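You operate a simulated robot arm through the tools that you are given. There is no shell and no other tool. Be economical: measure what you need, move in short steps, check, and stop when the job is done.

The job below is to be done with a simulated two-armed robot. You get a single attempt, and the scene is never put back.

TASK
Wind the rack's motor slide to the 0 mark and clamp it.
Fine: rack socket switch off first, then free the yellow clamp.
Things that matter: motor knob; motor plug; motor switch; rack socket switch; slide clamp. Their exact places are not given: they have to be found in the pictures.

It is judged by the outcome, as a careful person would: the job done as asked, and still so three seconds after it is handed in. It fails if anything else is knocked over, pushed out of place, dropped, spilled or broken.

THE ROBOT
Two 6-joint arms with two-finger parallel grippers on one trunk, on a base that drives. Base frame: it is fixed to the floor where the robot stands at the start and does not move with it; the origin is under the middle of the robot, x ahead of it, y to its left, z up. Units: m, degrees, N and s.
The left shoulder is at the start at [0.08, 0.216, 1.563], the right one opposite. With the tool pointing down near the work surface each hand reaches from about 0.64 to 0.78 m from the robot's upright axis, wherever it stands, measured 20 degrees to its own side. Places, roughly: motor knob [0.8, 0.4, 1.2]; motor switch [0.6, 0.5, 1]; rack socket switch [0.8, 0, 1]; slide clamp [0.7, 0.2, 1]. Payload 3.43 kg a hand.
The tool frame of a hand sits at the grasp point between the pads (the TCP): z along the fingers, y along the line on which they close. The tips reach 0.03 m beyond it. The gripper opens to 0.094 m. The fingers are 0.028 m wide and 0.01 m thick; the gripper's body (0.05 by 0.096 m) begins 0.055 m behind the TCP.
Orientation is told as [roll, pitch, yaw] about the base's x, y, z axes, in that order, counted from this pose: with the fingers straight down and closing along the base's y, the tool's x points along the base's -x, its y along +y and its z along -z.

THE INTERFACE
- The arms move only by the tool nudge_tool. It takes "left_deltas", "right_deltas" or both (then of equal length, played together; a hand with none holds still); each is a list of rows, each an object (a shift or turn left out is 0, a gripper value left out holds the last) with "delta_pos": the shift along the tool's x, y, z in units of 20 mm (1.0 is 20 mm), a list of three; "rot": the turn, a rotation vector about the tool's x, y, z in units of 6 degrees (1.0 is 6 degrees), a list of three; "jaw": the finger opening in m, from 0 to 0.094. In form: [{"delta_pos": [dx, dy, dz], "rot": [rx, ry, rz], "jaw": jaw}, ...]. A call has 1 to 12 rows; each row shifts and turns the commanded pose from where the row before left it, along the tool's axes as they then stand. A call with a number of a shift or a turn outside -1 to 1 is refused whole. Each row takes 0.2 s and may step no farther than 0.05 m and 8.6 degrees from the row before; otherwise, or with a gripper value out of range, the whole call is refused. A pose out of reach is approached as far as the arm can. The call stops where the force on the tool passes 40 N (or 10 N more than at its start, if that is more) or the arm is blocked; 0.2 s more then pass. The fingers move at their own pace (about 0.072 m/s each) and stop on an object; they squeeze with about 41 N. The grip force told is the motor's: it shows also when the fingers shut on nothing. Time passes only in rows, and 0.2 s behind the last, so rows that do not move let the fingers close. The reply holds the time, the measured pose of the TCP, the force on the tool along the base axes, the opening and the grip force, in the units named above and with some noise, with the torque about the TCP (base axes, N m) and any sound that the robot's microphone picked up, and new pictures: "show" is both (left out), scene, wrist or none (wrist: the cameras of the hands that moved).
- Cameras (640 x 400 px; columns grow to the right, rows downward): "scene" is now at [0.1035, 0.0248, 1.7248]; the picture's right is [0.32, -0.95, 0.00], its down [-0.70, -0.23, -0.68] and it looks along [0.64, 0.22, -0.73] (base axes); focal length 293 px, centre (320, 200). "left" rides on the left gripper at [0.076, -0.014, -0.102] in its tool frame; the picture's right is [0.18, 0.98, 0.00], its down [-0.75, 0.14, -0.64] and it looks along [-0.63, 0.12, 0.77] (tool axes); focal length 243 px, centre (320, 200). "right" rides on the right gripper at [0.076, 0.014, -0.103] in its tool frame; the picture's right is [-0.18, 0.98, 0.00], its down [-0.75, -0.14, -0.64] and it looks along [-0.63, -0.12, 0.77] (tool axes); focal length 243 px, centre (320, 200).
- raise_lower(by): slides the trunk up (or, below 0, down) by that many m; the arms and the scene camera ride with it, the base frame stays. It gives what a move gives, with no picture.
- steer(legs): drives the robot by 1 to 6 legs, each [ahead, left, turn to the left] in m, m and degrees, along the robot's own axes; the way and the turn of a leg run together, so that a leg with both is an arc; at most 1.5 m and 180 degrees a leg. The arms and the cameras ride along, it lands a little off, and it stops where it bumps. It gives what a move gives, and a new picture of the scene camera.
- aim_head(pan, tilt): turns the head with the scene camera to pan (to the left, within 86 degrees either way) and tilt (down, from -29 to 69), counted from straight ahead of the robot. It gives what a move gives, and a new picture of the scene camera.
- measure_at(camera, pixels): for up to 12 pixels [column, row] of the newest picture of that camera ("zoom" is the newest enlarged one), the place [x, y, z] in the base frame of the surface seen there, good to about 0.002 m. It takes no simulated time.
- enlarge(camera, box): a new picture of the part [left, top, right, bottom] of that camera's present view, enlarged. It takes no simulated time.
- job_done(): hands the job in; it is judged then, once.

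Go step by step. Measure first, check grasps and placings, and put right what went wrong. The budget is 80 turns and 260 pictures, counting those below and the enlarged ones. Unless the task says otherwise, let go and move clear before handing in, and close with one line.

The tools are called after "Request:" as name(argument=value, ...) on one line, values as JSON. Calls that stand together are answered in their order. nudge_tool: Moves the arms, as the interface text tells. Its arguments: {"type":"object","properties":{"left_deltas":{"type":"array"},"right_deltas":{"type":"array"},"show":{"type":"string","enum":["both","scene","wrist","none"]}},"required":[]} The other tools are called the same way: raise_lower (by) slides the trunk up or down; steer (legs) drives the base; aim_head (pan, tilt) turns the head that bears the scene camera; measure_at (camera, pixels) gives the place of the surface under pixels of a picture; enlarge (camera, box) takes an enlarged picture of a part of a camera's view; job_done () hands the job in.

At the start:

```text
time_s: 0.0
left_tool_pos: [0.4628, 0.2941, 0.9997]
left_ee_rot: [0.1, 0.1, 0.0]
left_wrist_force: [0.1, -0.5, 0.6]
left_ft_torque: [-0.03, -0.02, -0.02]
left_gripper_width: 0.0942
left_finger_force: 0.1
right_tool_pos: [0.6333, -0.1503, 0.9998]
right_ee_rot: [0.0, 0.0, 0.1]
right_wrist_force: [-0.7, 0.5, 0.5]
right_ft_torque: [0.01, 0.02, 0.02]
right_gripper_width: 0.0939
right_finger_force: 0.0
trunk travel left (down, up): [-0.793, 0.047]
robot x, y, heading: [0.0033, 0.0013, 0.1]
head pan, tilt: [18.5, 47.1]
```

scene: 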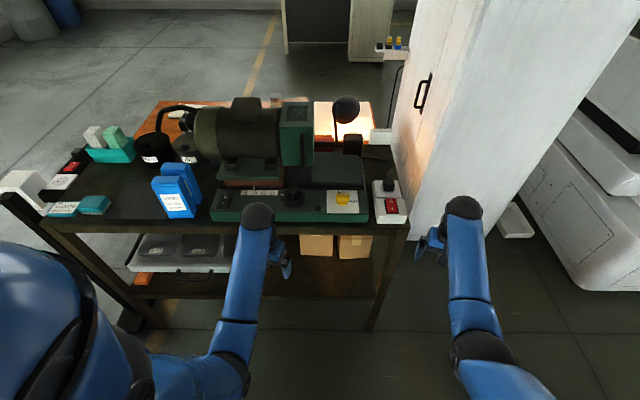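
right: 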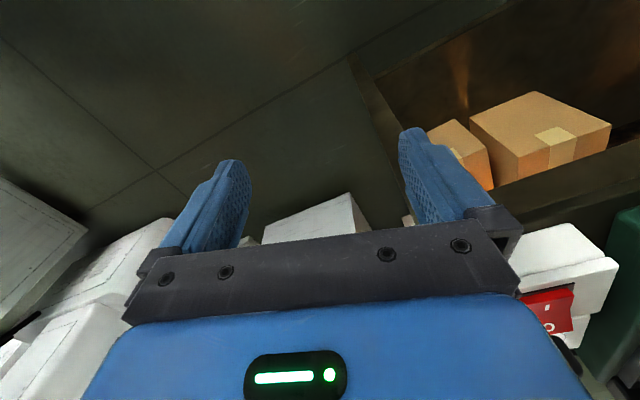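
left: 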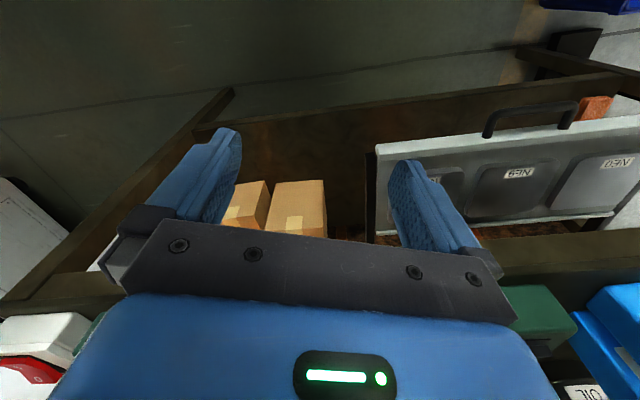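

The scene shows the machine on a bench, with a yellow clamp near (343,197), a red socket switch near (391,205), and a dark knob near (345,108). I'll enlarge these to see the details.

Request:
enlarge(camera="scene", box=[200, 80, 420, 230])

Request:
enlarge(camera="scene", box=[300, 150, 420, 225])

```text
2.67 times, centred on (310, 155) of scene
```

zoom: 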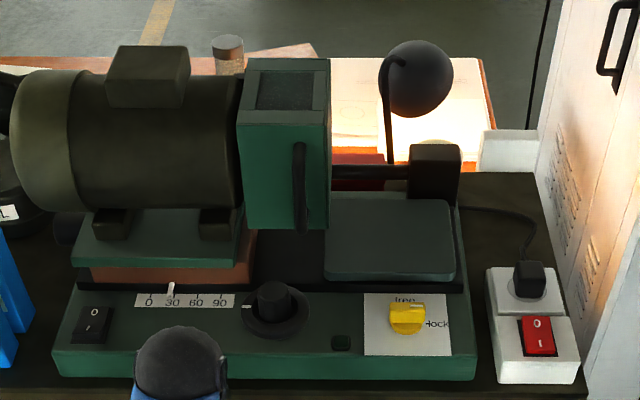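

```text
5.33 times, centred on (360, 188) of scene
```

zoom: 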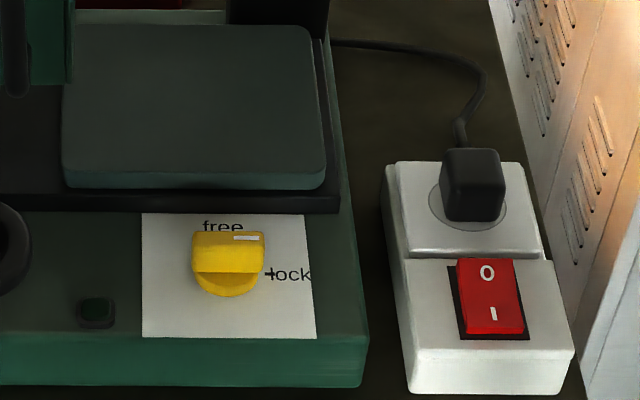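

The clamp's white mark points right at "lock", and "free" is away from the robot. The slide pointer sits near 25–30, and the rocker has O at the far end and I at the near end. I'll measure these points.

Request:
measure_at(camera="zoom", pixels=[[487, 270], [494, 318], [455, 300], [228, 238], [228, 262], [225, 290], [205, 250], [258, 250], [160, 320], [472, 165], [490, 390], [560, 350]])

Request:
measure_at(camera="scene", pixels=[[292, 183], [293, 195], [259, 180], [252, 192], [278, 192], [231, 196], [345, 108], [352, 142], [238, 150], [391, 185], [300, 130], [340, 170]])

Request:
enlarge(camera="scene", box=[210, 165, 320, 225])

```text
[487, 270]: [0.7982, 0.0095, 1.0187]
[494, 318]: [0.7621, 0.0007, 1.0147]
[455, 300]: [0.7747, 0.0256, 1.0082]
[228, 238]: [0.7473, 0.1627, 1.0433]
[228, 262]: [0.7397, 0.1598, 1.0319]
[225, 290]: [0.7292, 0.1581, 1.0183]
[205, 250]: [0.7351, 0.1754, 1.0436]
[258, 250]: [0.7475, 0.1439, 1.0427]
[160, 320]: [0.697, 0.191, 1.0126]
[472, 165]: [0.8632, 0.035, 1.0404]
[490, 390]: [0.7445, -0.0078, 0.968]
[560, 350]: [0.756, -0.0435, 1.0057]
```

```text
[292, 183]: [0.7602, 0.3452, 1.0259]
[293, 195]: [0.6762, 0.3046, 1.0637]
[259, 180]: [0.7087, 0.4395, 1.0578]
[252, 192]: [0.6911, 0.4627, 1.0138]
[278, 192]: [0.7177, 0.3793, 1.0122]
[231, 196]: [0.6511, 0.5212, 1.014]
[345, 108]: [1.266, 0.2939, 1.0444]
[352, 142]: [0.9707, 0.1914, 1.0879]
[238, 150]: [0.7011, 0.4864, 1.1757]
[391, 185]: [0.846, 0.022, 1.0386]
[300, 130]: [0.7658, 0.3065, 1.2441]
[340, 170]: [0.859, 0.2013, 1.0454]
```

```text
5.82 times, centred on (265, 195) of scene
```

zoom: 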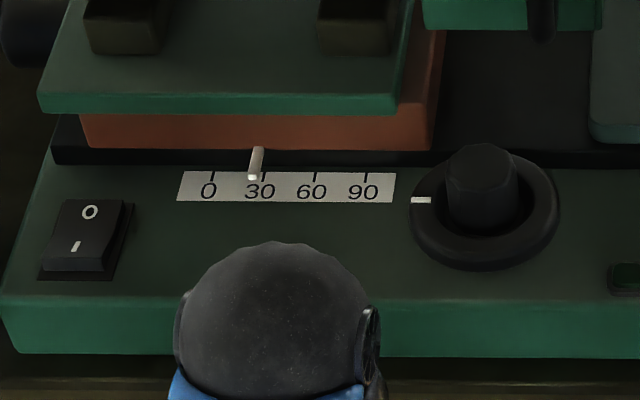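

The dial is at about [0.68, 0.30, 1.06], but the listed motor knob is nearer [0.8, 0.4, 1.2]. I need a closer look at the motor and gearbox to tell which one winds the slide.

Request:
enlarge(camera="scene", box=[180, 85, 300, 160])

Request:
enlarge(camera="scene", box=[270, 90, 390, 175])

Request:
measure_at(camera="scene", pixels=[[303, 145], [303, 155], [304, 162], [247, 105], [258, 115], [290, 112], [330, 144], [290, 155], [250, 162], [283, 199], [284, 205], [303, 199]])

```text
5.33 times, centred on (240, 122) of scene
```

zoom: 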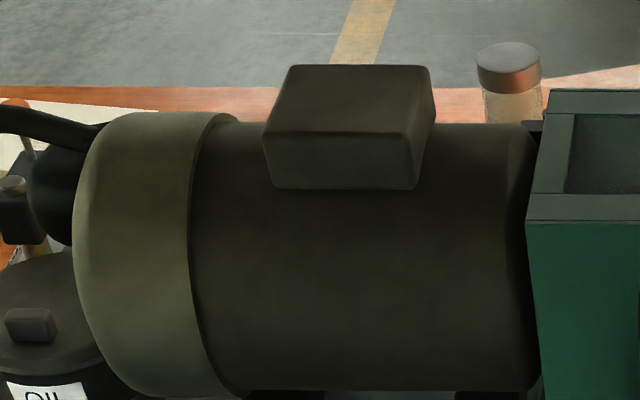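

```text
4.71 times, centred on (330, 132) of scene
```

zoom: 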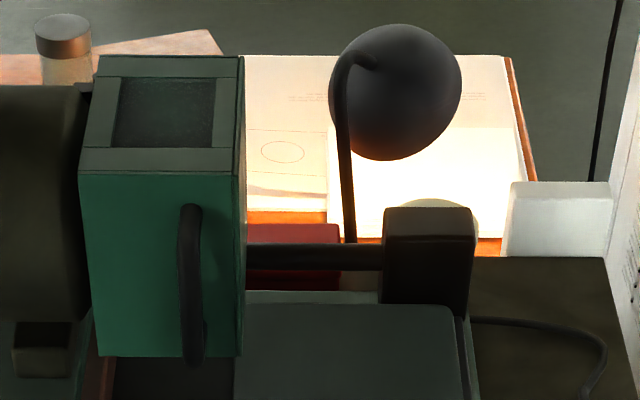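

```text
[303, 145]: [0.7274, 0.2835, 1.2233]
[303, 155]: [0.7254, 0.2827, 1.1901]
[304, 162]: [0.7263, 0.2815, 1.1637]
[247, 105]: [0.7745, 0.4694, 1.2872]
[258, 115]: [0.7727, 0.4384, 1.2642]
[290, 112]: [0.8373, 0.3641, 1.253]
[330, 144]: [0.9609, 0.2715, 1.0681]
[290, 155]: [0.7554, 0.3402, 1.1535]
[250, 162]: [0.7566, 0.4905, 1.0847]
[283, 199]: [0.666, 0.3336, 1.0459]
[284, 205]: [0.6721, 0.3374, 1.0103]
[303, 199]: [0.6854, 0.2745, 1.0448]
```

The dial with the white mark, beside the slide scale, must be the winding knob, and the rocker's raised end is O, so the socket is on. The bench is yawed about 14°, so I'll lift both hands clear and square the robot to the bench.

Request:
nudge_tool(left_deltas=[{"delta_pos": [0, 0, -1], "jaw": 0.094}, {"delta_pos": [0, 0, -1]}, {"delta_pos": [0, 0, -1]}, {"delta_pos": [0, 0, -1]}, {"delta_pos": [0, 0, -1]}, {"delta_pos": [0, 0, -1]}], right_deltas=[{"delta_pos": [0, 0, -1], "jaw": 0.0}, {"delta_pos": [0, 0, -1]}, {"delta_pos": [0, 0, -1]}, {"delta_pos": [0, 0, -1]}, {"delta_pos": [0, 0, -1]}, {"delta_pos": [0, 0, -1]}], show="none")

Request:
steer(legs=[[0, 0, 14]])

Request:
aim_head(pan=0, tilt=50)

```text
time_s: 1.4
left_tool_pos: [0.4921, 0.3015, 1.0134]
left_ee_rot: [0.0, -0.1, -0.1]
left_wrist_force: [0.9, -0.1, -0.8]
left_ft_torque: [0.0, 0.0, 0.01]
left_gripper_width: 0.0941
left_finger_force: 0.1
left hand out of reach, approached as far as the arm can: row 1, 2, 3, 4, 5, 6
right_tool_pos: [0.6459, -0.1485, 1.1087]
right_ee_rot: [-0.1, 0.0, 0.1]
right_wrist_force: [0.3, -0.2, 0.3]
right_ft_torque: [0.01, 0.01, 0.01]
right_gripper_width: 0.0
right_finger_force: 33.6
right hand out of reach, approached as far as the arm can: row 6
trunk travel left (down, up): [-0.793, 0.047]
robot x, y, heading: [-0.0004, -0.0006, 0.0]
head pan, tilt: [18.5, 47.1]
```

```text
time_s: 2.6
left_tool_pos: [0.4066, 0.4091, 1.0141]
left_ee_rot: [0.0, -0.1, 13.9]
left_wrist_force: [0.5, -0.8, 0.1]
left_ft_torque: [0.05, -0.02, -0.04]
left_gripper_width: 0.094
left_finger_force: 0.1
right_tool_pos: [0.6624, 0.0096, 1.1078]
right_ee_rot: [0.1, 0.0, 14.0]
right_wrist_force: [1.4, -0.1, -0.4]
right_ft_torque: [-0.01, 0.0, 0.0]
right_gripper_width: 0.0
right_finger_force: 32.8
trunk travel left (down, up): [-0.793, 0.047]
robot x, y, heading: [0.0005, -0.0003, 14.1]
head pan, tilt: [18.5, 47.1]
```

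scene: 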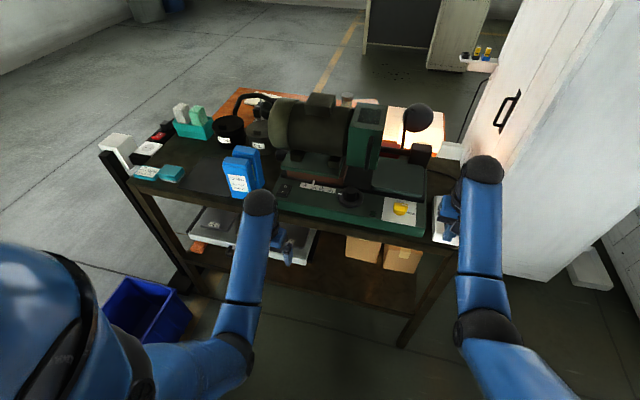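

```text
time_s: 3.5
left_tool_pos: [0.4044, 0.4102, 1.0132]
left_ee_rot: [0.0, -0.1, 13.8]
left_wrist_force: [-0.4, 0.7, -0.1]
left_ft_torque: [-0.01, 0.02, -0.04]
left_gripper_width: 0.0939
left_finger_force: 0.0
right_tool_pos: [0.662, 0.0115, 1.1086]
right_ee_rot: [0.0, 0.0, 13.9]
right_wrist_force: [0.8, -0.6, 0.7]
right_ft_torque: [-0.02, -0.01, 0.02]
right_gripper_width: 0.0
right_finger_force: 32.6
trunk travel left (down, up): [-0.793, 0.047]
robot x, y, heading: [0.0017, -0.0019, 14.0]
head pan, tilt: [0.0, 50.0]
```

scene: 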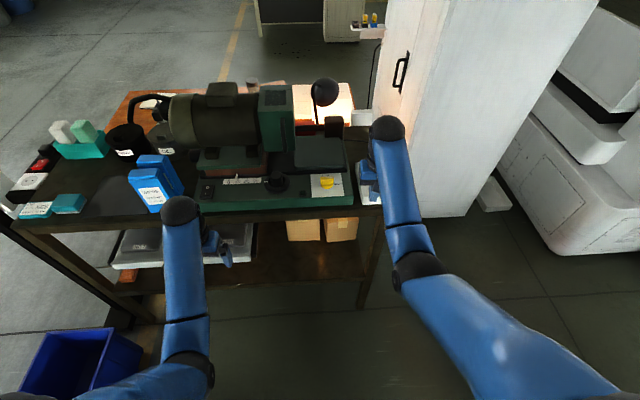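

I'm now roughly square to the bench. I'll re-measure the key details from here.

Request:
enlarge(camera="scene", box=[180, 160, 300, 220])

Request:
measure_at(camera="zoom", pixels=[[505, 95], [505, 110], [480, 105], [535, 105], [445, 130], [560, 130], [238, 95], [320, 105], [500, 165], [140, 160], [100, 240], [620, 215]])

Request:
enlarge(camera="scene", box=[290, 150, 390, 215])

```text
5.33 times, centred on (240, 190) of scene
```

zoom: 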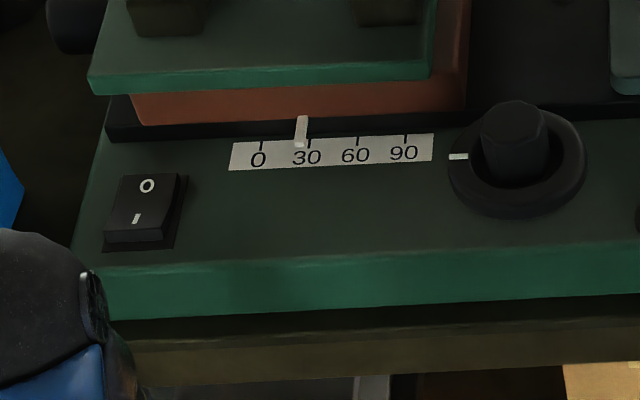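

```text
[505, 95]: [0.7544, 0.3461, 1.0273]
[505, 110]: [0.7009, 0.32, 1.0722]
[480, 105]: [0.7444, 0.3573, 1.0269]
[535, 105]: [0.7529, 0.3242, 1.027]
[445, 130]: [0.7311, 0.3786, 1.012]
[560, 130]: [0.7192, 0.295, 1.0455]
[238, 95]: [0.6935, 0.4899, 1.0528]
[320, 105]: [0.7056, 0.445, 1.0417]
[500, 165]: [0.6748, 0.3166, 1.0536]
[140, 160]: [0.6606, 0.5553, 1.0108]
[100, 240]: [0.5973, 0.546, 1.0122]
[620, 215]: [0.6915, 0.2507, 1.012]
```

```text
6.15 times, centred on (340, 182) of scene
```

zoom: 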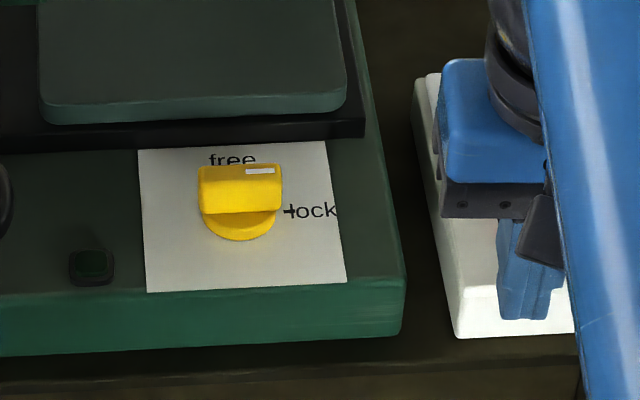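

The clamp and dial are clear in these views. I'll drive 6 cm ahead so the far rocker end at [0.797, 0.009] comes within the right hand's reach.

Request:
steer(legs=[[0.06, 0, 0]])

Request:
enlarge(camera="right", box=[160, 100, 480, 300])

```text
time_s: 4.4
left_tool_pos: [0.4524, 0.4209, 1.0195]
left_ee_rot: [0.0, -0.6, 13.8]
left_wrist_force: [-1.2, 0.1, -0.5]
left_ft_torque: [0.02, -0.06, 0.01]
left_gripper_width: 0.094
left_finger_force: 0.1
right_tool_pos: [0.7089, 0.022, 1.116]
right_ee_rot: [0.0, -0.6, 13.9]
right_wrist_force: [-0.2, -0.2, 0.1]
right_ft_torque: [0.05, -0.07, 0.02]
right_gripper_width: 0.0
right_finger_force: 32.9
trunk travel left (down, up): [-0.793, 0.047]
robot x, y, heading: [0.0619, 0.0151, 13.9]
head pan, tilt: [0.0, 50.0]
```

scene: 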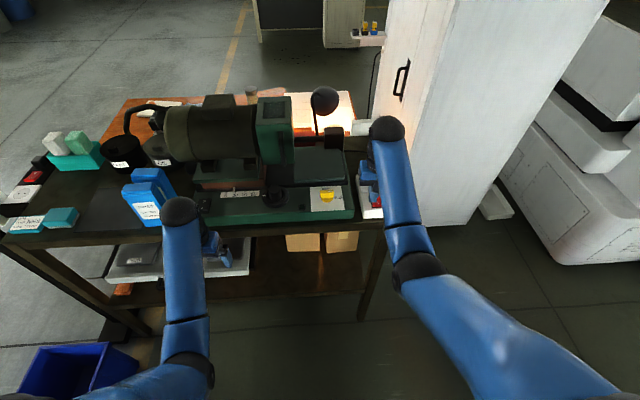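

```text
2.00 times, centred on (320, 200) of right
```

zoom: 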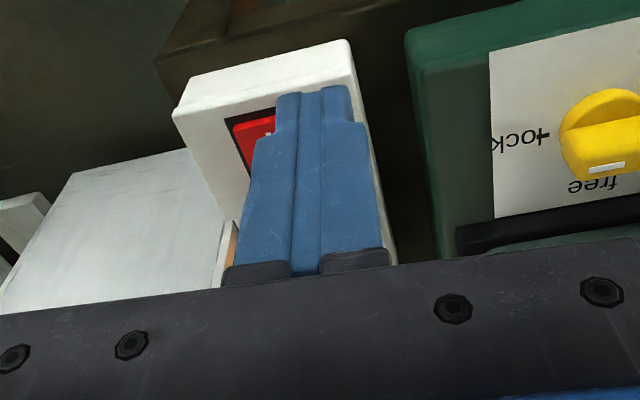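

The closed right fingers hover just short of the rocker. I'll shift forward about 82 mm and right 34 mm, then check before going down.

Request:
nudge_tool(right_deltas=[{"delta_pos": [-0.82, -0.34, 0], "jaw": 0}, {"delta_pos": [-0.82, -0.34, 0]}, {"delta_pos": [-0.82, -0.34, 0]}, {"delta_pos": [-0.82, -0.34, 0]}, {"delta_pos": [-0.82, -0.34, 0]}, {"delta_pos": [0, 0, 1]}])

```text
time_s: 5.8
left_tool_pos: [0.461, 0.4238, 1.0149]
left_ee_rot: [0.0, -0.2, 13.9]
left_wrist_force: [0.2, -0.2, 0.7]
left_ft_torque: [0.0, -0.01, 0.02]
left_gripper_width: 0.094
left_finger_force: 0.0
right_tool_pos: [0.8051, 0.01, 1.0892]
right_ee_rot: [-0.1, -0.1, 13.9]
right_wrist_force: [-0.4, -0.4, 0.9]
right_ft_torque: [-0.01, 0.01, 0.03]
right_gripper_width: 0.0001
right_finger_force: 32.7
trunk travel left (down, up): [-0.793, 0.047]
robot x, y, heading: [0.0535, 0.0161, 13.8]
head pan, tilt: [0.0, 50.0]
```

scene: 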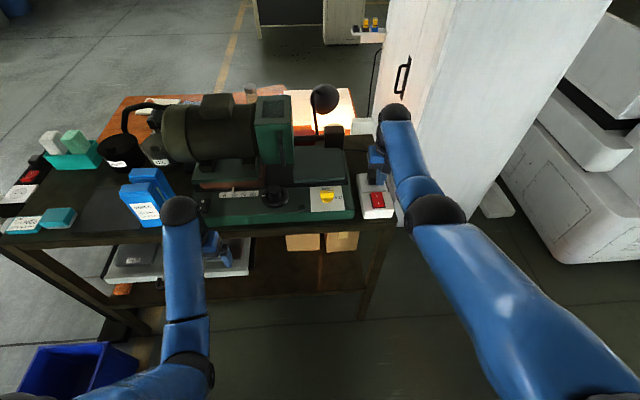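
right: 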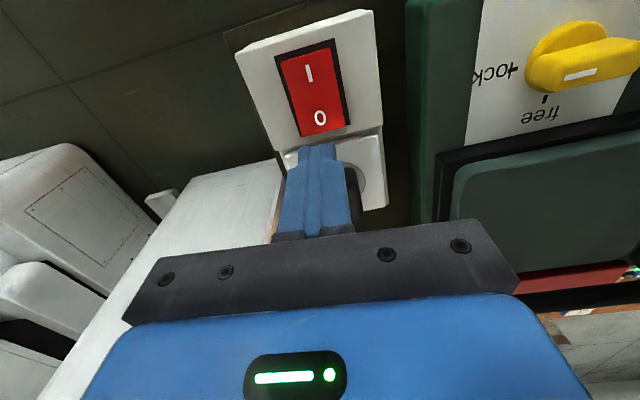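

The wrist view shows the whole rocker, with I at (309,73) and O at (320,118). I'll measure it precisely.

Request:
measure_at(camera="right", pixels=[[320, 118], [309, 73], [300, 133], [342, 128], [305, 52], [340, 135], [360, 60]])

```text
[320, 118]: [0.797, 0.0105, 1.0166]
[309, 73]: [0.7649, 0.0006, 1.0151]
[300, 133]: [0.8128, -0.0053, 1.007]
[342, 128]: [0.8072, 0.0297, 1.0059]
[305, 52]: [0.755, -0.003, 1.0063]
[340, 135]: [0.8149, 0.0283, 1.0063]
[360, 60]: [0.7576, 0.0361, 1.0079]
```

O centre is [0.797, 0.0105, 1.017] and the tool is about 7 mm too far. I'll correct that and press down.

Request:
nudge_tool(right_deltas=[{"delta_pos": [0.32, 0.08, 0.5]}, {"delta_pos": [0, 0, 0.8]}, {"delta_pos": [0, 0, 0.5]}, {"delta_pos": [0, 0, 0.3]}, {"delta_pos": [0, 0, 0.25]}, {"delta_pos": [0, 0, 0.15]}], show="wrist")

```text
time_s: 7.2
left_tool_pos: [0.4591, 0.4239, 1.0151]
left_ee_rot: [0.0, -0.3, 13.8]
left_wrist_force: [-0.3, -0.2, 0.1]
left_ft_torque: [-0.02, -0.01, 0.01]
left_gripper_width: 0.0938
left_finger_force: 0.0
right_tool_pos: [0.7997, 0.011, 1.045]
right_ee_rot: [-0.1, -0.6, 14.0]
right_wrist_force: [6.8, -0.8, 28.4]
right_ft_torque: [-0.11, 0.16, 0.24]
right_gripper_width: 0.0001
right_finger_force: 33.1
trunk travel left (down, up): [-0.793, 0.047]
robot x, y, heading: [0.0543, 0.0123, 13.9]
head pan, tilt: [0.0, 50.0]
heard: click
```

right: 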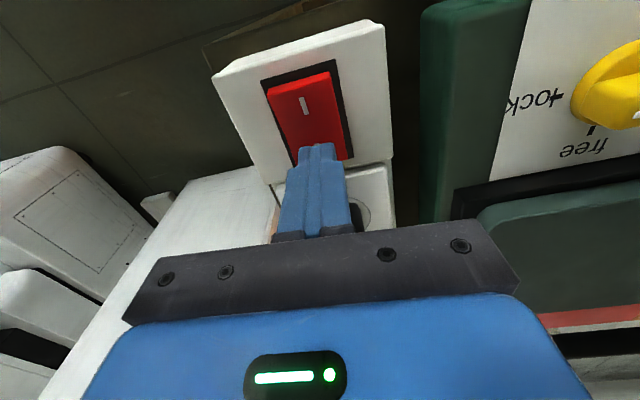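

A click was heard and the I end has risen. I'll lift 70 mm and look.

Request:
nudge_tool(right_deltas=[{"delta_pos": [0, 0, -1]}, {"delta_pos": [0, 0, -1]}, {"delta_pos": [0, 0, -1]}, {"delta_pos": [0.5, 0, -0.5]}])

Request:
measure_at(camera="right", pixels=[[320, 118], [309, 73], [320, 90]])

Request:
enlarge(camera="scene", box=[300, 165, 400, 230])

```text
time_s: 8.2
left_tool_pos: [0.4617, 0.4242, 1.0133]
left_ee_rot: [-0.1, -0.2, 13.9]
left_wrist_force: [0.6, -1.3, -0.2]
left_ft_torque: [0.02, 0.01, 0.0]
left_gripper_width: 0.0943
left_finger_force: 0.1
right_tool_pos: [0.7916, 0.0092, 1.1083]
right_ee_rot: [0.0, 0.0, 13.8]
right_wrist_force: [-0.2, 0.3, 0.1]
right_ft_torque: [0.0, 0.03, 0.02]
right_gripper_width: 0.0
right_finger_force: 32.8
trunk travel left (down, up): [-0.793, 0.047]
robot x, y, heading: [0.0557, 0.0155, 14.1]
head pan, tilt: [0.0, 50.0]
```

scene: 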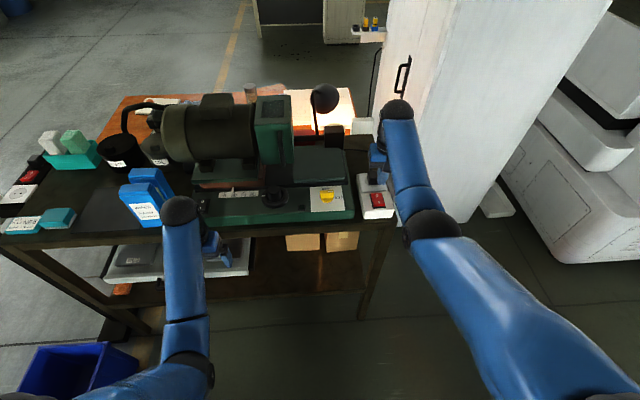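
right: 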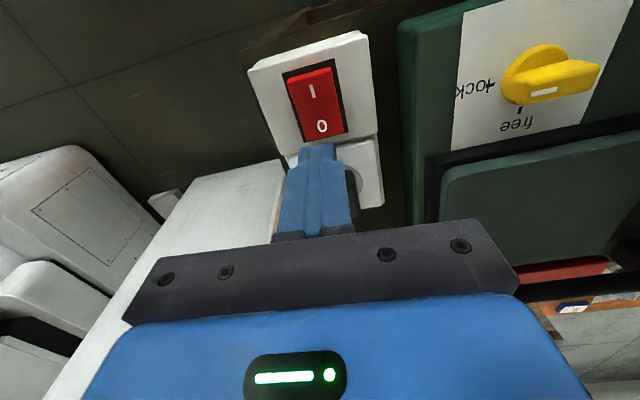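

```text
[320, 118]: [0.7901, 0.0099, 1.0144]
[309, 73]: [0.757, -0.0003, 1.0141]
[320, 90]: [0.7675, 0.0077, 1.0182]
```

```text
6.15 times, centred on (350, 198) of scene
```

zoom: 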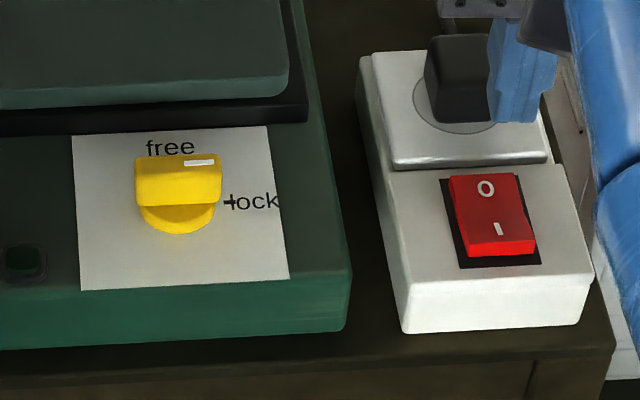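

The I end is now raised (1.018) and O pressed, so the socket is off. Next is the clamp bar, so I'll measure it.

Request:
measure_at(camera="right", pixels=[[543, 91], [597, 67], [520, 100], [550, 70], [575, 86], [515, 75], [540, 50], [590, 90]])

Request:
measure_at(camera="zoom", pixels=[[140, 165], [140, 195], [215, 160], [218, 185], [200, 162], [178, 170], [178, 225], [145, 210], [208, 210]])

Request:
enlarge(camera="right", box=[440, 0, 640, 125])

```text
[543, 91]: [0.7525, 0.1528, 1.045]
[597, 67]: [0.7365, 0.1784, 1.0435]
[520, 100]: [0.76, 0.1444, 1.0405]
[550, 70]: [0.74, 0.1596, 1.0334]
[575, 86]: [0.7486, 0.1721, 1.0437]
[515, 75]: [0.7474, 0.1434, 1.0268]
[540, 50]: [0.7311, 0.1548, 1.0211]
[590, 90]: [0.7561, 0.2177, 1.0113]
```

```text
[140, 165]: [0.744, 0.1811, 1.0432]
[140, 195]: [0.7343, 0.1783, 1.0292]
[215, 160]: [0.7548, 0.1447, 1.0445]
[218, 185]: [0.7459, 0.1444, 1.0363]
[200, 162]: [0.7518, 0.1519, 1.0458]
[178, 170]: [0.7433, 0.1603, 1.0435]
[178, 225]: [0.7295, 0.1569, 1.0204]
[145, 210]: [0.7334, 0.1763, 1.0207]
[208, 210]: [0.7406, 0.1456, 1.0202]
```

```text
3.20 times, centred on (540, 62) of right
```

zoom: 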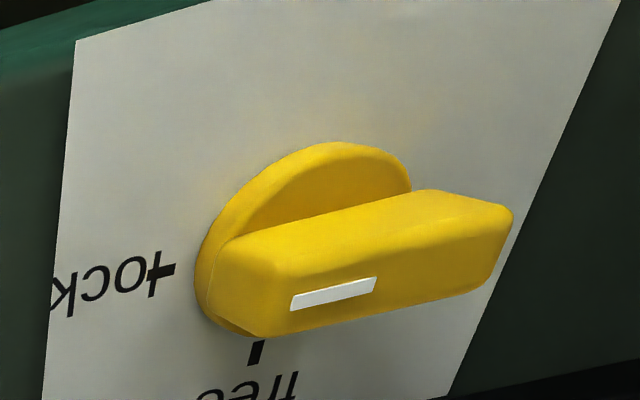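

Clamp bar centre is about [0.748, 0.162], running left to right, with its top at 1.045. I'll move the right hand over it, open the jaws and start turning the wrist clockwise from above.

Request:
nudge_tool(right_deltas=[{"delta_pos": [0.03, 1, 0]}, {"delta_pos": [0.03, 1, 0]}, {"delta_pos": [0.03, 1, 0]}, {"delta_pos": [0.03, 1, 0]}, {"delta_pos": [0.03, 1, 0]}, {"delta_pos": [0.03, 1, 0]}, {"delta_pos": [0.03, 1, 0]}, {"delta_pos": [0.03, 0.94, 0], "jaw": 0.06}, {"rot": [0, 0, 1]}, {"rot": [0, 0, 1]}, {"rot": [0, 0, 1]}, {"rot": [0, 0, 1]}], show="none")

Request:
nudge_tool(right_deltas=[{"rot": [0, 0, 1]}, {"rot": [0, 0, 1]}, {"rot": [0, 0, 1]}, {"rot": [0, 0, 1]}, {"rot": [0, 0, 1]}, {"rot": [0, 0, 1]}, {"rot": [0, 0, 1]}, {"rot": [0, 0, 1]}, {"rot": [0, 0, 1]}, {"rot": [0, 0, 1]}, {"rot": [0, 0, 0.5]}])

Request:
enlarge(camera="scene", box=[250, 150, 370, 225])

```text
time_s: 10.8
left_tool_pos: [0.4618, 0.4252, 1.0142]
left_ee_rot: [-0.1, -0.1, 13.9]
left_wrist_force: [-0.4, -0.2, 0.5]
left_ft_torque: [0.0, -0.07, 0.04]
left_gripper_width: 0.094
left_finger_force: 0.1
right_tool_pos: [0.748, 0.1621, 1.1096]
right_ee_rot: [-0.1, -0.1, -10.1]
right_wrist_force: [0.0, 0.1, 0.1]
right_ft_torque: [0.01, 0.0, 0.0]
right_gripper_width: 0.0599
right_finger_force: 0.2
trunk travel left (down, up): [-0.793, 0.047]
robot x, y, heading: [0.0594, 0.0136, 13.8]
head pan, tilt: [0.0, 50.0]
```

```text
time_s: 13.2
left_tool_pos: [0.4622, 0.4234, 1.0135]
left_ee_rot: [-0.1, -0.1, 14.1]
left_wrist_force: [-0.8, 0.7, -0.2]
left_ft_torque: [0.01, -0.01, -0.02]
left_gripper_width: 0.0938
left_finger_force: 0.1
right_tool_pos: [0.7483, 0.1631, 1.1089]
right_ee_rot: [0.0, 0.0, -73.2]
right_wrist_force: [-0.5, -0.3, 0.0]
right_ft_torque: [-0.03, 0.03, -0.01]
right_gripper_width: 0.0602
right_finger_force: 0.0
trunk travel left (down, up): [-0.793, 0.047]
robot x, y, heading: [0.0583, 0.0156, 14.0]
head pan, tilt: [0.0, 50.0]
```

scene: 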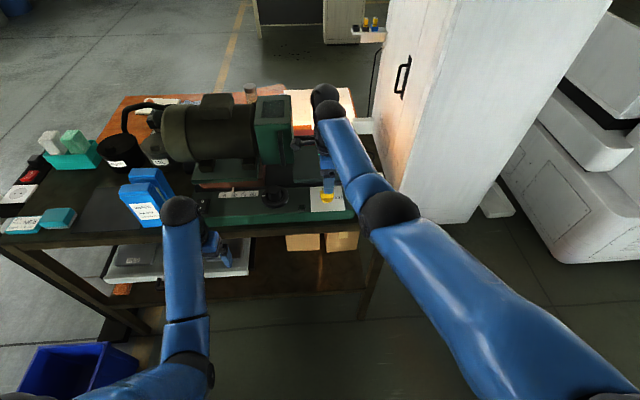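
right: 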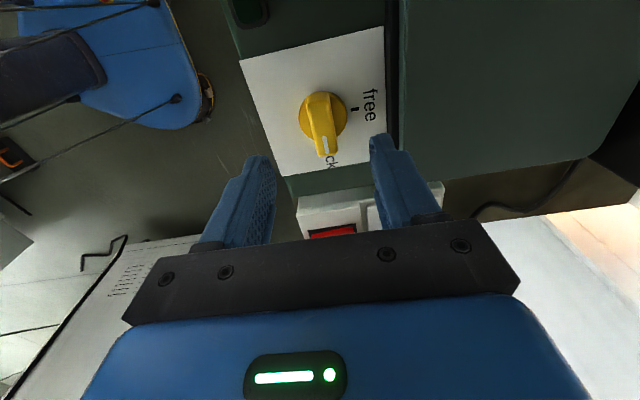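

```text
5.33 times, centred on (310, 188) of scene
```

zoom: 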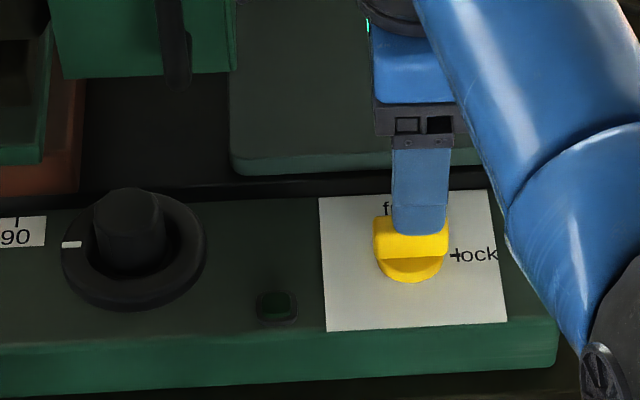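

The jaws straddle the clamp bar fore and aft. I'll measure the bar and paper in the wrist view for final alignment.

Request:
measure_at(camera="right", pixels=[[318, 97], [325, 150], [311, 103], [330, 103], [316, 150], [335, 148], [302, 112], [346, 112], [320, 125], [245, 60], [380, 30]])

Request:
enlarge(camera="right", box=[220, 20, 420, 145])

```text
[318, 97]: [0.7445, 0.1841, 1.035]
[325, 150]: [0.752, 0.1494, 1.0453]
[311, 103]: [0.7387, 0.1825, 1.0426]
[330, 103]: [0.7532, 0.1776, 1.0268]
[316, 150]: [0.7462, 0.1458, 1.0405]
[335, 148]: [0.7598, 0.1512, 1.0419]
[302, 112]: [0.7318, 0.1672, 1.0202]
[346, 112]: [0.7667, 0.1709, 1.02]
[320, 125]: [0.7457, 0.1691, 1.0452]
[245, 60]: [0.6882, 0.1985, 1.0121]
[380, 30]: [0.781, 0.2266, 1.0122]
```

```text
3.20 times, centred on (320, 82) of right
```

zoom: 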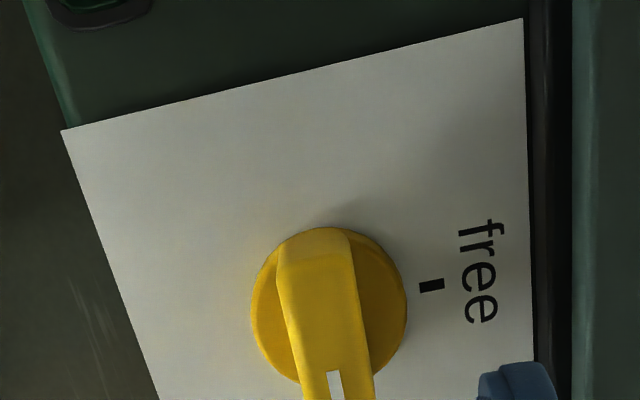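

The bench yaw measures about 17° and the tool is square to the bar and centred. I'll narrow the jaws, descend to 1.054 and close on the bar.

Request:
nudge_tool(right_deltas=[{"delta_pos": [0, 0, 0], "jaw": 0.036}, {"delta_pos": [0, 0, 0]}, {"delta_pos": [0, 0, 0.95]}, {"delta_pos": [0, 0, 0.95]}, {"delta_pos": [0, 0, 0.85]}, {"jaw": 0.005}, {}, {}])

```text
time_s: 15.0
left_tool_pos: [0.4653, 0.4242, 1.012]
left_ee_rot: [0.0, 0.1, 14.0]
left_wrist_force: [-0.3, 0.4, 0.3]
left_ft_torque: [0.01, 0.0, 0.02]
left_gripper_width: 0.0939
left_finger_force: 0.2
right_tool_pos: [0.7497, 0.1611, 1.0549]
right_ee_rot: [0.1, 0.0, -73.1]
right_wrist_force: [23.8, 6.4, 8.2]
right_ft_torque: [0.01, 0.11, 1.25]
right_gripper_width: 0.0171
right_finger_force: 45.0
right hand out of reach, approached as far as the arm can: row 5
trunk travel left (down, up): [-0.793, 0.047]
robot x, y, heading: [0.056, 0.0125, 13.9]
head pan, tilt: [0.0, 50.0]
```

scene: 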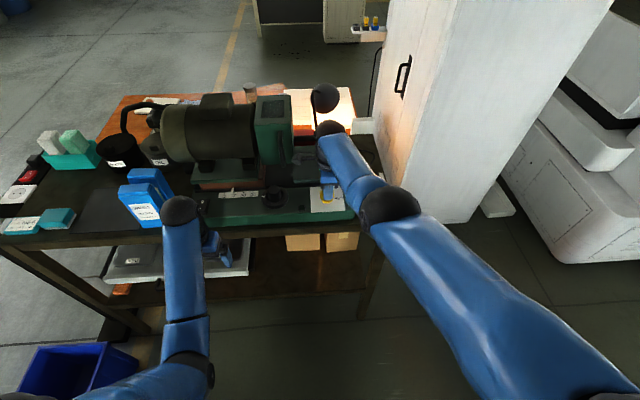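
right: 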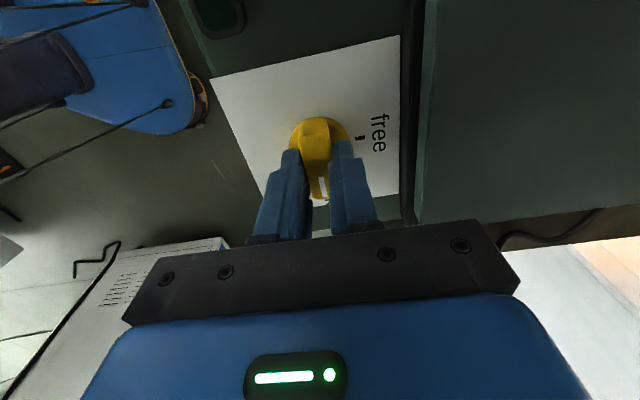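

The bar is gripped at 17 mm width with a slight side load. I'll centre by 2 mm and turn counter-clockwise in two halves, watching the torque.

Request:
nudge_tool(right_deltas=[{"delta_pos": [0.1, 0.1, 0]}, {"rot": [0, 0, -1]}, {"rot": [0, 0, -1]}, {"rot": [0, 0, -1]}, {"rot": [0, 0, -1]}, {"rot": [0, 0, -1]}, {"rot": [0, 0, -1]}, {"rot": [0, 0, -1]}], show="wrist")

```text
time_s: 16.8
left_tool_pos: [0.4655, 0.4241, 1.0119]
left_ee_rot: [0.0, 0.1, 14.0]
left_wrist_force: [0.4, 0.5, 0.4]
left_ft_torque: [0.02, 0.03, -0.01]
left_gripper_width: 0.0941
left_finger_force: 0.0
right_tool_pos: [0.7512, 0.163, 1.0547]
right_ee_rot: [0.3, -0.1, -31.1]
right_wrist_force: [29.9, -1.3, 13.2]
right_ft_torque: [-0.13, 0.11, -0.02]
right_gripper_width: 0.0168
right_finger_force: 45.0
trunk travel left (down, up): [-0.793, 0.047]
robot x, y, heading: [0.057, 0.015, 14.0]
head pan, tilt: [0.0, 50.0]
```

right: 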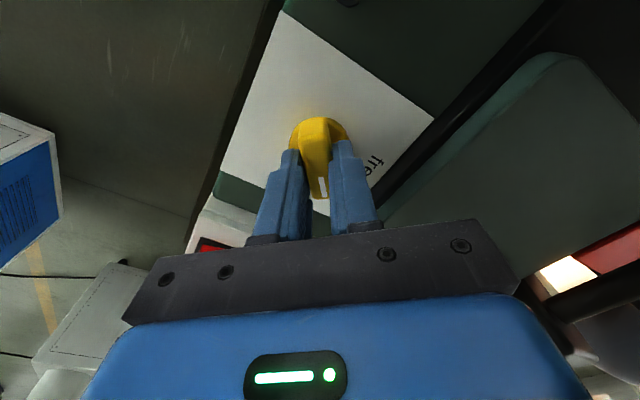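

The clamp is turning with the tool. I'll relieve the +x load and continue the remaining 48°.

Request:
nudge_tool(right_deltas=[{"delta_pos": [-0.12, 0.07, 0]}, {"rot": [0, 0, -1]}, {"rot": [0, 0, -1]}, {"rot": [0, 0, -1]}, {"rot": [0, 0, -1]}, {"rot": [0, 0, -1]}, {"rot": [0, 0, -1]}, {"rot": [0, 0, -1]}, {"rot": [0, 0, -1]}], show="wrist")

```text
time_s: 18.8
left_tool_pos: [0.4655, 0.4229, 1.0114]
left_ee_rot: [0.0, 0.1, 14.0]
left_wrist_force: [-1.1, -0.1, -0.1]
left_ft_torque: [-0.02, 0.01, 0.03]
left_gripper_width: 0.0941
left_finger_force: 0.0
right_tool_pos: [0.7512, 0.1627, 1.055]
right_ee_rot: [0.1, -0.2, 17.1]
right_wrist_force: [28.3, 11.0, 9.2]
right_ft_torque: [-0.02, -0.26, 0.01]
right_gripper_width: 0.0169
right_finger_force: 44.8
right hand out of reach, approached as far as the arm can: row 3
trunk travel left (down, up): [-0.793, 0.047]
robot x, y, heading: [0.0528, 0.0141, 14.0]
head pan, tilt: [0.0, 50.0]
```

right: 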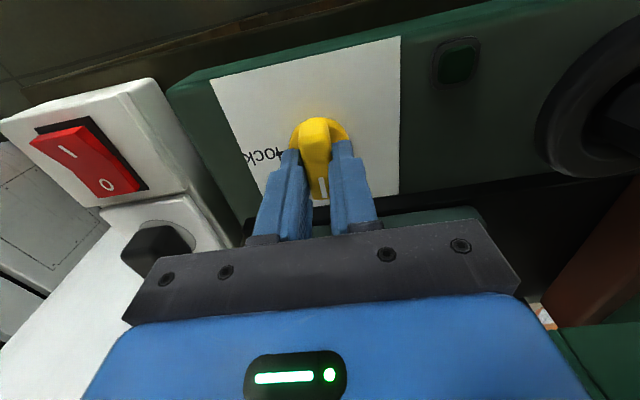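

The bar now points away, to "free". I'll open, lift and draw the right hand aside.

Request:
nudge_tool(right_deltas=[{"jaw": 0.04}, {}, {"delta_pos": [0, 0, -1]}, {"delta_pos": [0, 0, -1]}, {"delta_pos": [0, -1, -0.7]}, {"delta_pos": [0, -1, 0]}, {"delta_pos": [0, -1, 0]}, {"delta_pos": [0, -1, 0]}, {"delta_pos": [0, -1, 0]}, {"delta_pos": [0, -1, 0]}, {"delta_pos": [0, -1, 0]}])

Request:
enlarge(camera="scene", box=[190, 150, 370, 240])

```text
time_s: 21.2
left_tool_pos: [0.4615, 0.4241, 1.0129]
left_ee_rot: [0.1, -0.1, 13.9]
left_wrist_force: [0.4, -0.4, -0.3]
left_ft_torque: [-0.04, 0.0, 0.02]
left_gripper_width: 0.0941
left_finger_force: 0.0
right_tool_pos: [0.7862, 0.0254, 1.1098]
right_ee_rot: [0.0, 0.1, 16.9]
right_wrist_force: [0.3, -0.4, -0.7]
right_ft_torque: [-0.03, 0.0, 0.0]
right_gripper_width: 0.0399
right_finger_force: 0.1
trunk travel left (down, up): [-0.793, 0.047]
robot x, y, heading: [0.0559, 0.0118, 13.9]
head pan, tilt: [0.0, 50.0]
```

scene: 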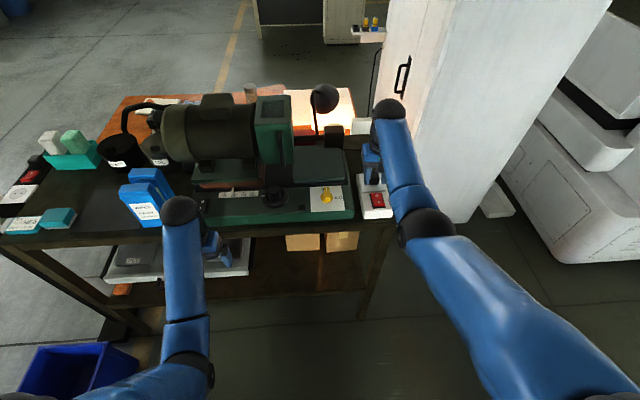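
right: 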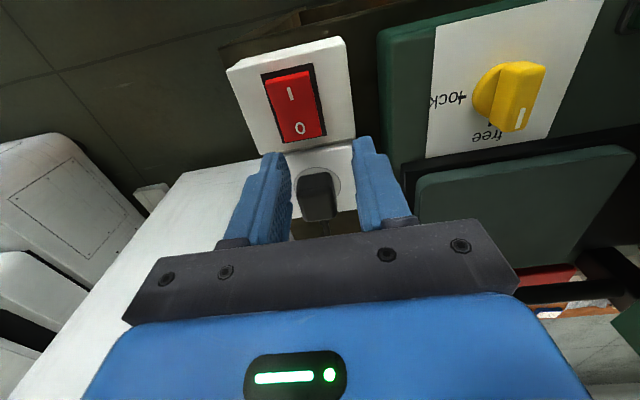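

```text
3.56 times, centred on (280, 195) of scene
```

zoom: 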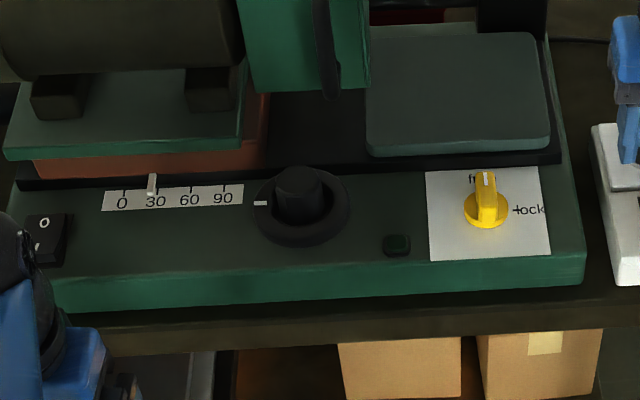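

The clamp is at free. Next I'll measure the dial, the handle above it and the scale marks in fine detail.

Request:
enlarge(camera="scene", box=[210, 170, 310, 230])

Request:
measure_at(camera="zoom", pixels=[[405, 85], [405, 108], [388, 120], [428, 120], [378, 140], [442, 140], [405, 150], [405, 190], [343, 140], [475, 140], [405, 213], [330, 145]])

Request:
measure_at(camera="zoom", pixels=[[88, 122], [131, 120], [135, 90], [138, 114], [148, 118], [195, 115], [240, 110], [450, 40], [458, 10], [380, 40]])

```text
6.40 times, centred on (260, 200) of scene
```

zoom: 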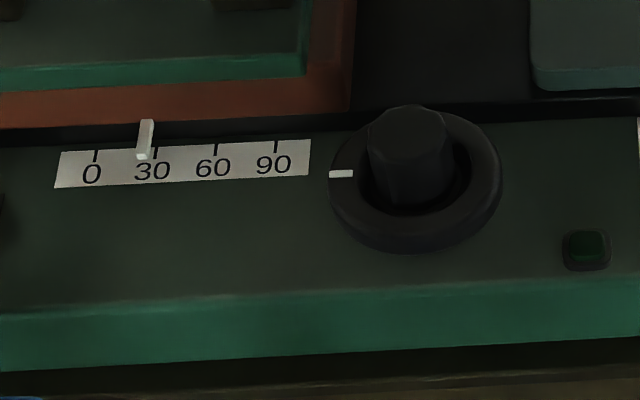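

```text
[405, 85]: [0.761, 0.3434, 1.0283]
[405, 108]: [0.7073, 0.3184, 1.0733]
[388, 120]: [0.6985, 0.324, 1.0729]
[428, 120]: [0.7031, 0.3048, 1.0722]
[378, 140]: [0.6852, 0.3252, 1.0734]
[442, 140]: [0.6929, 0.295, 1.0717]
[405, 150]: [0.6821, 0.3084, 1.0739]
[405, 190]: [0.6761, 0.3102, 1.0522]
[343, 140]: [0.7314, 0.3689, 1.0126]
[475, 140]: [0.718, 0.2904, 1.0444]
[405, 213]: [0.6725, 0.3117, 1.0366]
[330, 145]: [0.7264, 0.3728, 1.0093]
```

```text
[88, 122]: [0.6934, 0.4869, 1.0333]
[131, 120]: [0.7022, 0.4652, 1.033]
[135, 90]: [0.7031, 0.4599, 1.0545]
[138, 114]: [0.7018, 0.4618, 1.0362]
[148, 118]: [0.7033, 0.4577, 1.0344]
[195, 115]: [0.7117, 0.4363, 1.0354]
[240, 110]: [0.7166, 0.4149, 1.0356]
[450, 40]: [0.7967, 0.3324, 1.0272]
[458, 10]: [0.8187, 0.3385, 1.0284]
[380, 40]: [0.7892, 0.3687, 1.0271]
```

Knob centre is about [0.693, 0.311], its top 1.073 and ring top 1.046. The gearbox handle hangs just beyond it (z≥1.16), so I'll grip with the tool tilted back. First I'll raise the trunk and back off 8 cm for room.

Request:
raise_lower(by=0.046)

Request:
steer(legs=[[-0.08, 0, 0]])

Request:
nudge_tool(left_deltas=[{"delta_pos": [-1, 0, -0.7], "jaw": 0.06}, {"delta_pos": [-1, 0, -0.7]}, {"delta_pos": [-1, 0, -0.7]}, {"delta_pos": [-1, 0, -0.7]}, {"delta_pos": [-1, -1, 0]}, {"delta_pos": [-1, -1, 0]}, {"delta_pos": [0, -1, 0]}, {"delta_pos": [0, -1, 0]}, {"delta_pos": [0, -1, 0]}])

```text
time_s: 22.1
left_tool_pos: [0.4621, 0.4229, 1.0578]
left_ee_rot: [0.0, -0.2, 13.9]
left_wrist_force: [-0.1, -0.3, 0.2]
left_ft_torque: [-0.04, -0.02, 0.0]
left_gripper_width: 0.0942
left_finger_force: 0.1
right_tool_pos: [0.7868, 0.0275, 1.1561]
right_ee_rot: [0.0, 0.0, 16.9]
right_wrist_force: [-1.0, -0.1, -0.2]
right_ft_torque: [-0.01, -0.01, 0.01]
right_gripper_width: 0.04
right_finger_force: 0.1
trunk travel left (down, up): [-0.839, 0.001]
robot x, y, heading: [0.0546, 0.0149, 14.0]
head pan, tilt: [0.0, 50.0]
```

```text
time_s: 23.2
left_tool_pos: [0.3967, 0.4072, 1.0541]
left_ee_rot: [0.1, 0.5, 13.8]
left_wrist_force: [0.8, 0.0, -0.4]
left_ft_torque: [-0.03, 0.08, -0.01]
left_gripper_width: 0.0939
left_finger_force: 0.1
right_tool_pos: [0.7216, 0.012, 1.1483]
right_ee_rot: [0.1, 0.6, 16.8]
right_wrist_force: [1.4, 0.1, -0.6]
right_ft_torque: [-0.02, 0.1, 0.0]
right_gripper_width: 0.0401
right_finger_force: 0.1
trunk travel left (down, up): [-0.839, 0.001]
robot x, y, heading: [-0.0199, -0.0034, 14.0]
head pan, tilt: [0.0, 50.0]
```

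scene: 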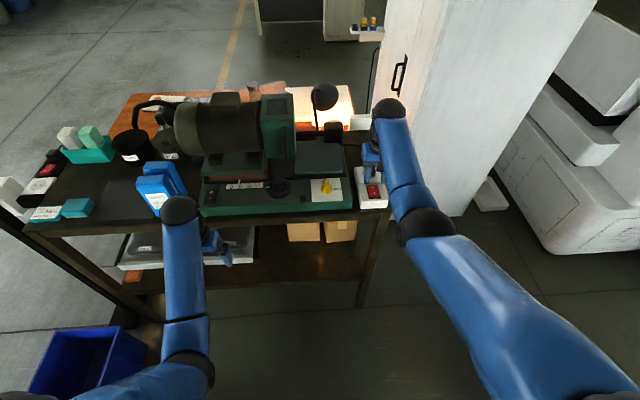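

```text
time_s: 25.2
left_tool_pos: [0.5339, 0.3388, 1.1017]
left_ee_rot: [0.1, -0.1, 14.0]
left_wrist_force: [-0.2, -0.4, 0.5]
left_ft_torque: [0.0, -0.02, 0.03]
left_gripper_width: 0.0602
left_finger_force: 0.0
left hand out of reach, approached as far as the arm can: row 1, 2, 3
right_tool_pos: [0.7113, 0.0079, 1.1552]
right_ee_rot: [0.0, -0.1, 16.9]
right_wrist_force: [0.2, 0.0, -0.1]
right_ft_torque: [0.01, 0.01, 0.02]
right_gripper_width: 0.0402
right_finger_force: 0.1
trunk travel left (down, up): [-0.839, 0.001]
robot x, y, heading: [-0.019, -0.002, 14.1]
head pan, tilt: [0.0, 50.0]
```

scene: 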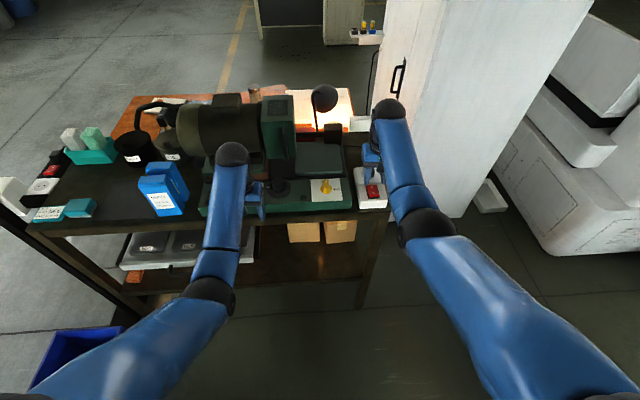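
left: 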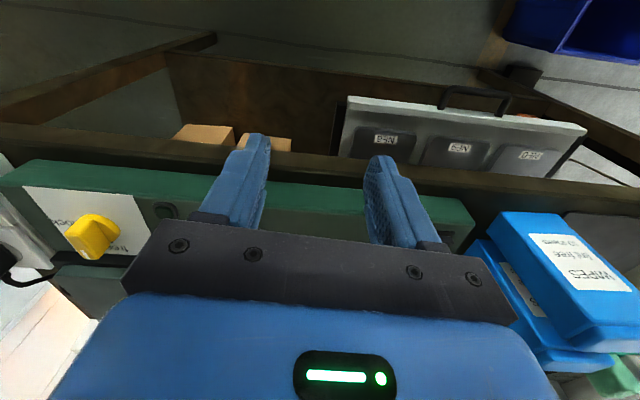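

The left hand is at [0.534, 0.339, 1.10], short of the knob. I'll advance, raise, and tilt the fingers forward 27° while still above knob height.

Request:
nudge_tool(left_deltas=[{"delta_pos": [-1, -0.8, -0.5]}, {"delta_pos": [-1, -0.8, -0.5]}, {"delta_pos": [-1, -0.8, -0.5]}, {"delta_pos": [-1, -0.8, -0.5]}, {"delta_pos": [-1, 0, -0.3]}, {"rot": [0, 0, -0.5]}, {"rot": [0, -1, 0]}, {"rot": [0, -1, 0]}, {"rot": [0, -1, 0]}, {"rot": [0, -1, 0]}, {"rot": [0, -0.5, 0]}])

```text
time_s: 27.6
left_tool_pos: [0.6445, 0.3018, 1.1491]
left_ee_rot: [-0.1, -27.2, 16.9]
left_wrist_force: [-0.1, 0.1, -0.3]
left_ft_torque: [-0.02, 0.01, 0.04]
left_gripper_width: 0.06
left_finger_force: 0.1
right_tool_pos: [0.71, 0.0091, 1.1558]
right_ee_rot: [0.1, 0.1, 16.9]
right_wrist_force: [-0.2, -0.5, 0.0]
right_ft_torque: [-0.01, 0.0, -0.03]
right_gripper_width: 0.04
right_finger_force: 0.1
trunk travel left (down, up): [-0.839, 0.001]
robot x, y, heading: [-0.0202, -0.0056, 13.8]
head pan, tilt: [0.0, 50.0]
```

scene: 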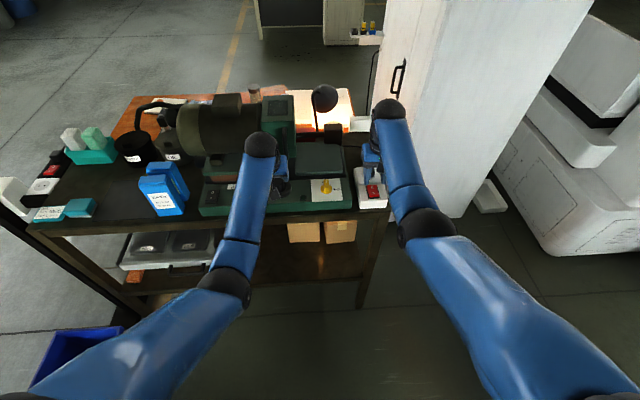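
left: 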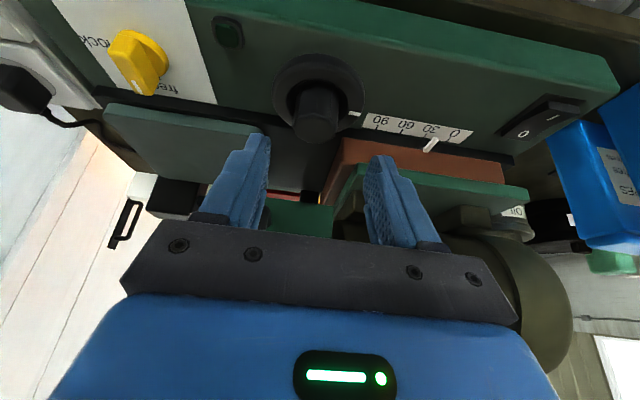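

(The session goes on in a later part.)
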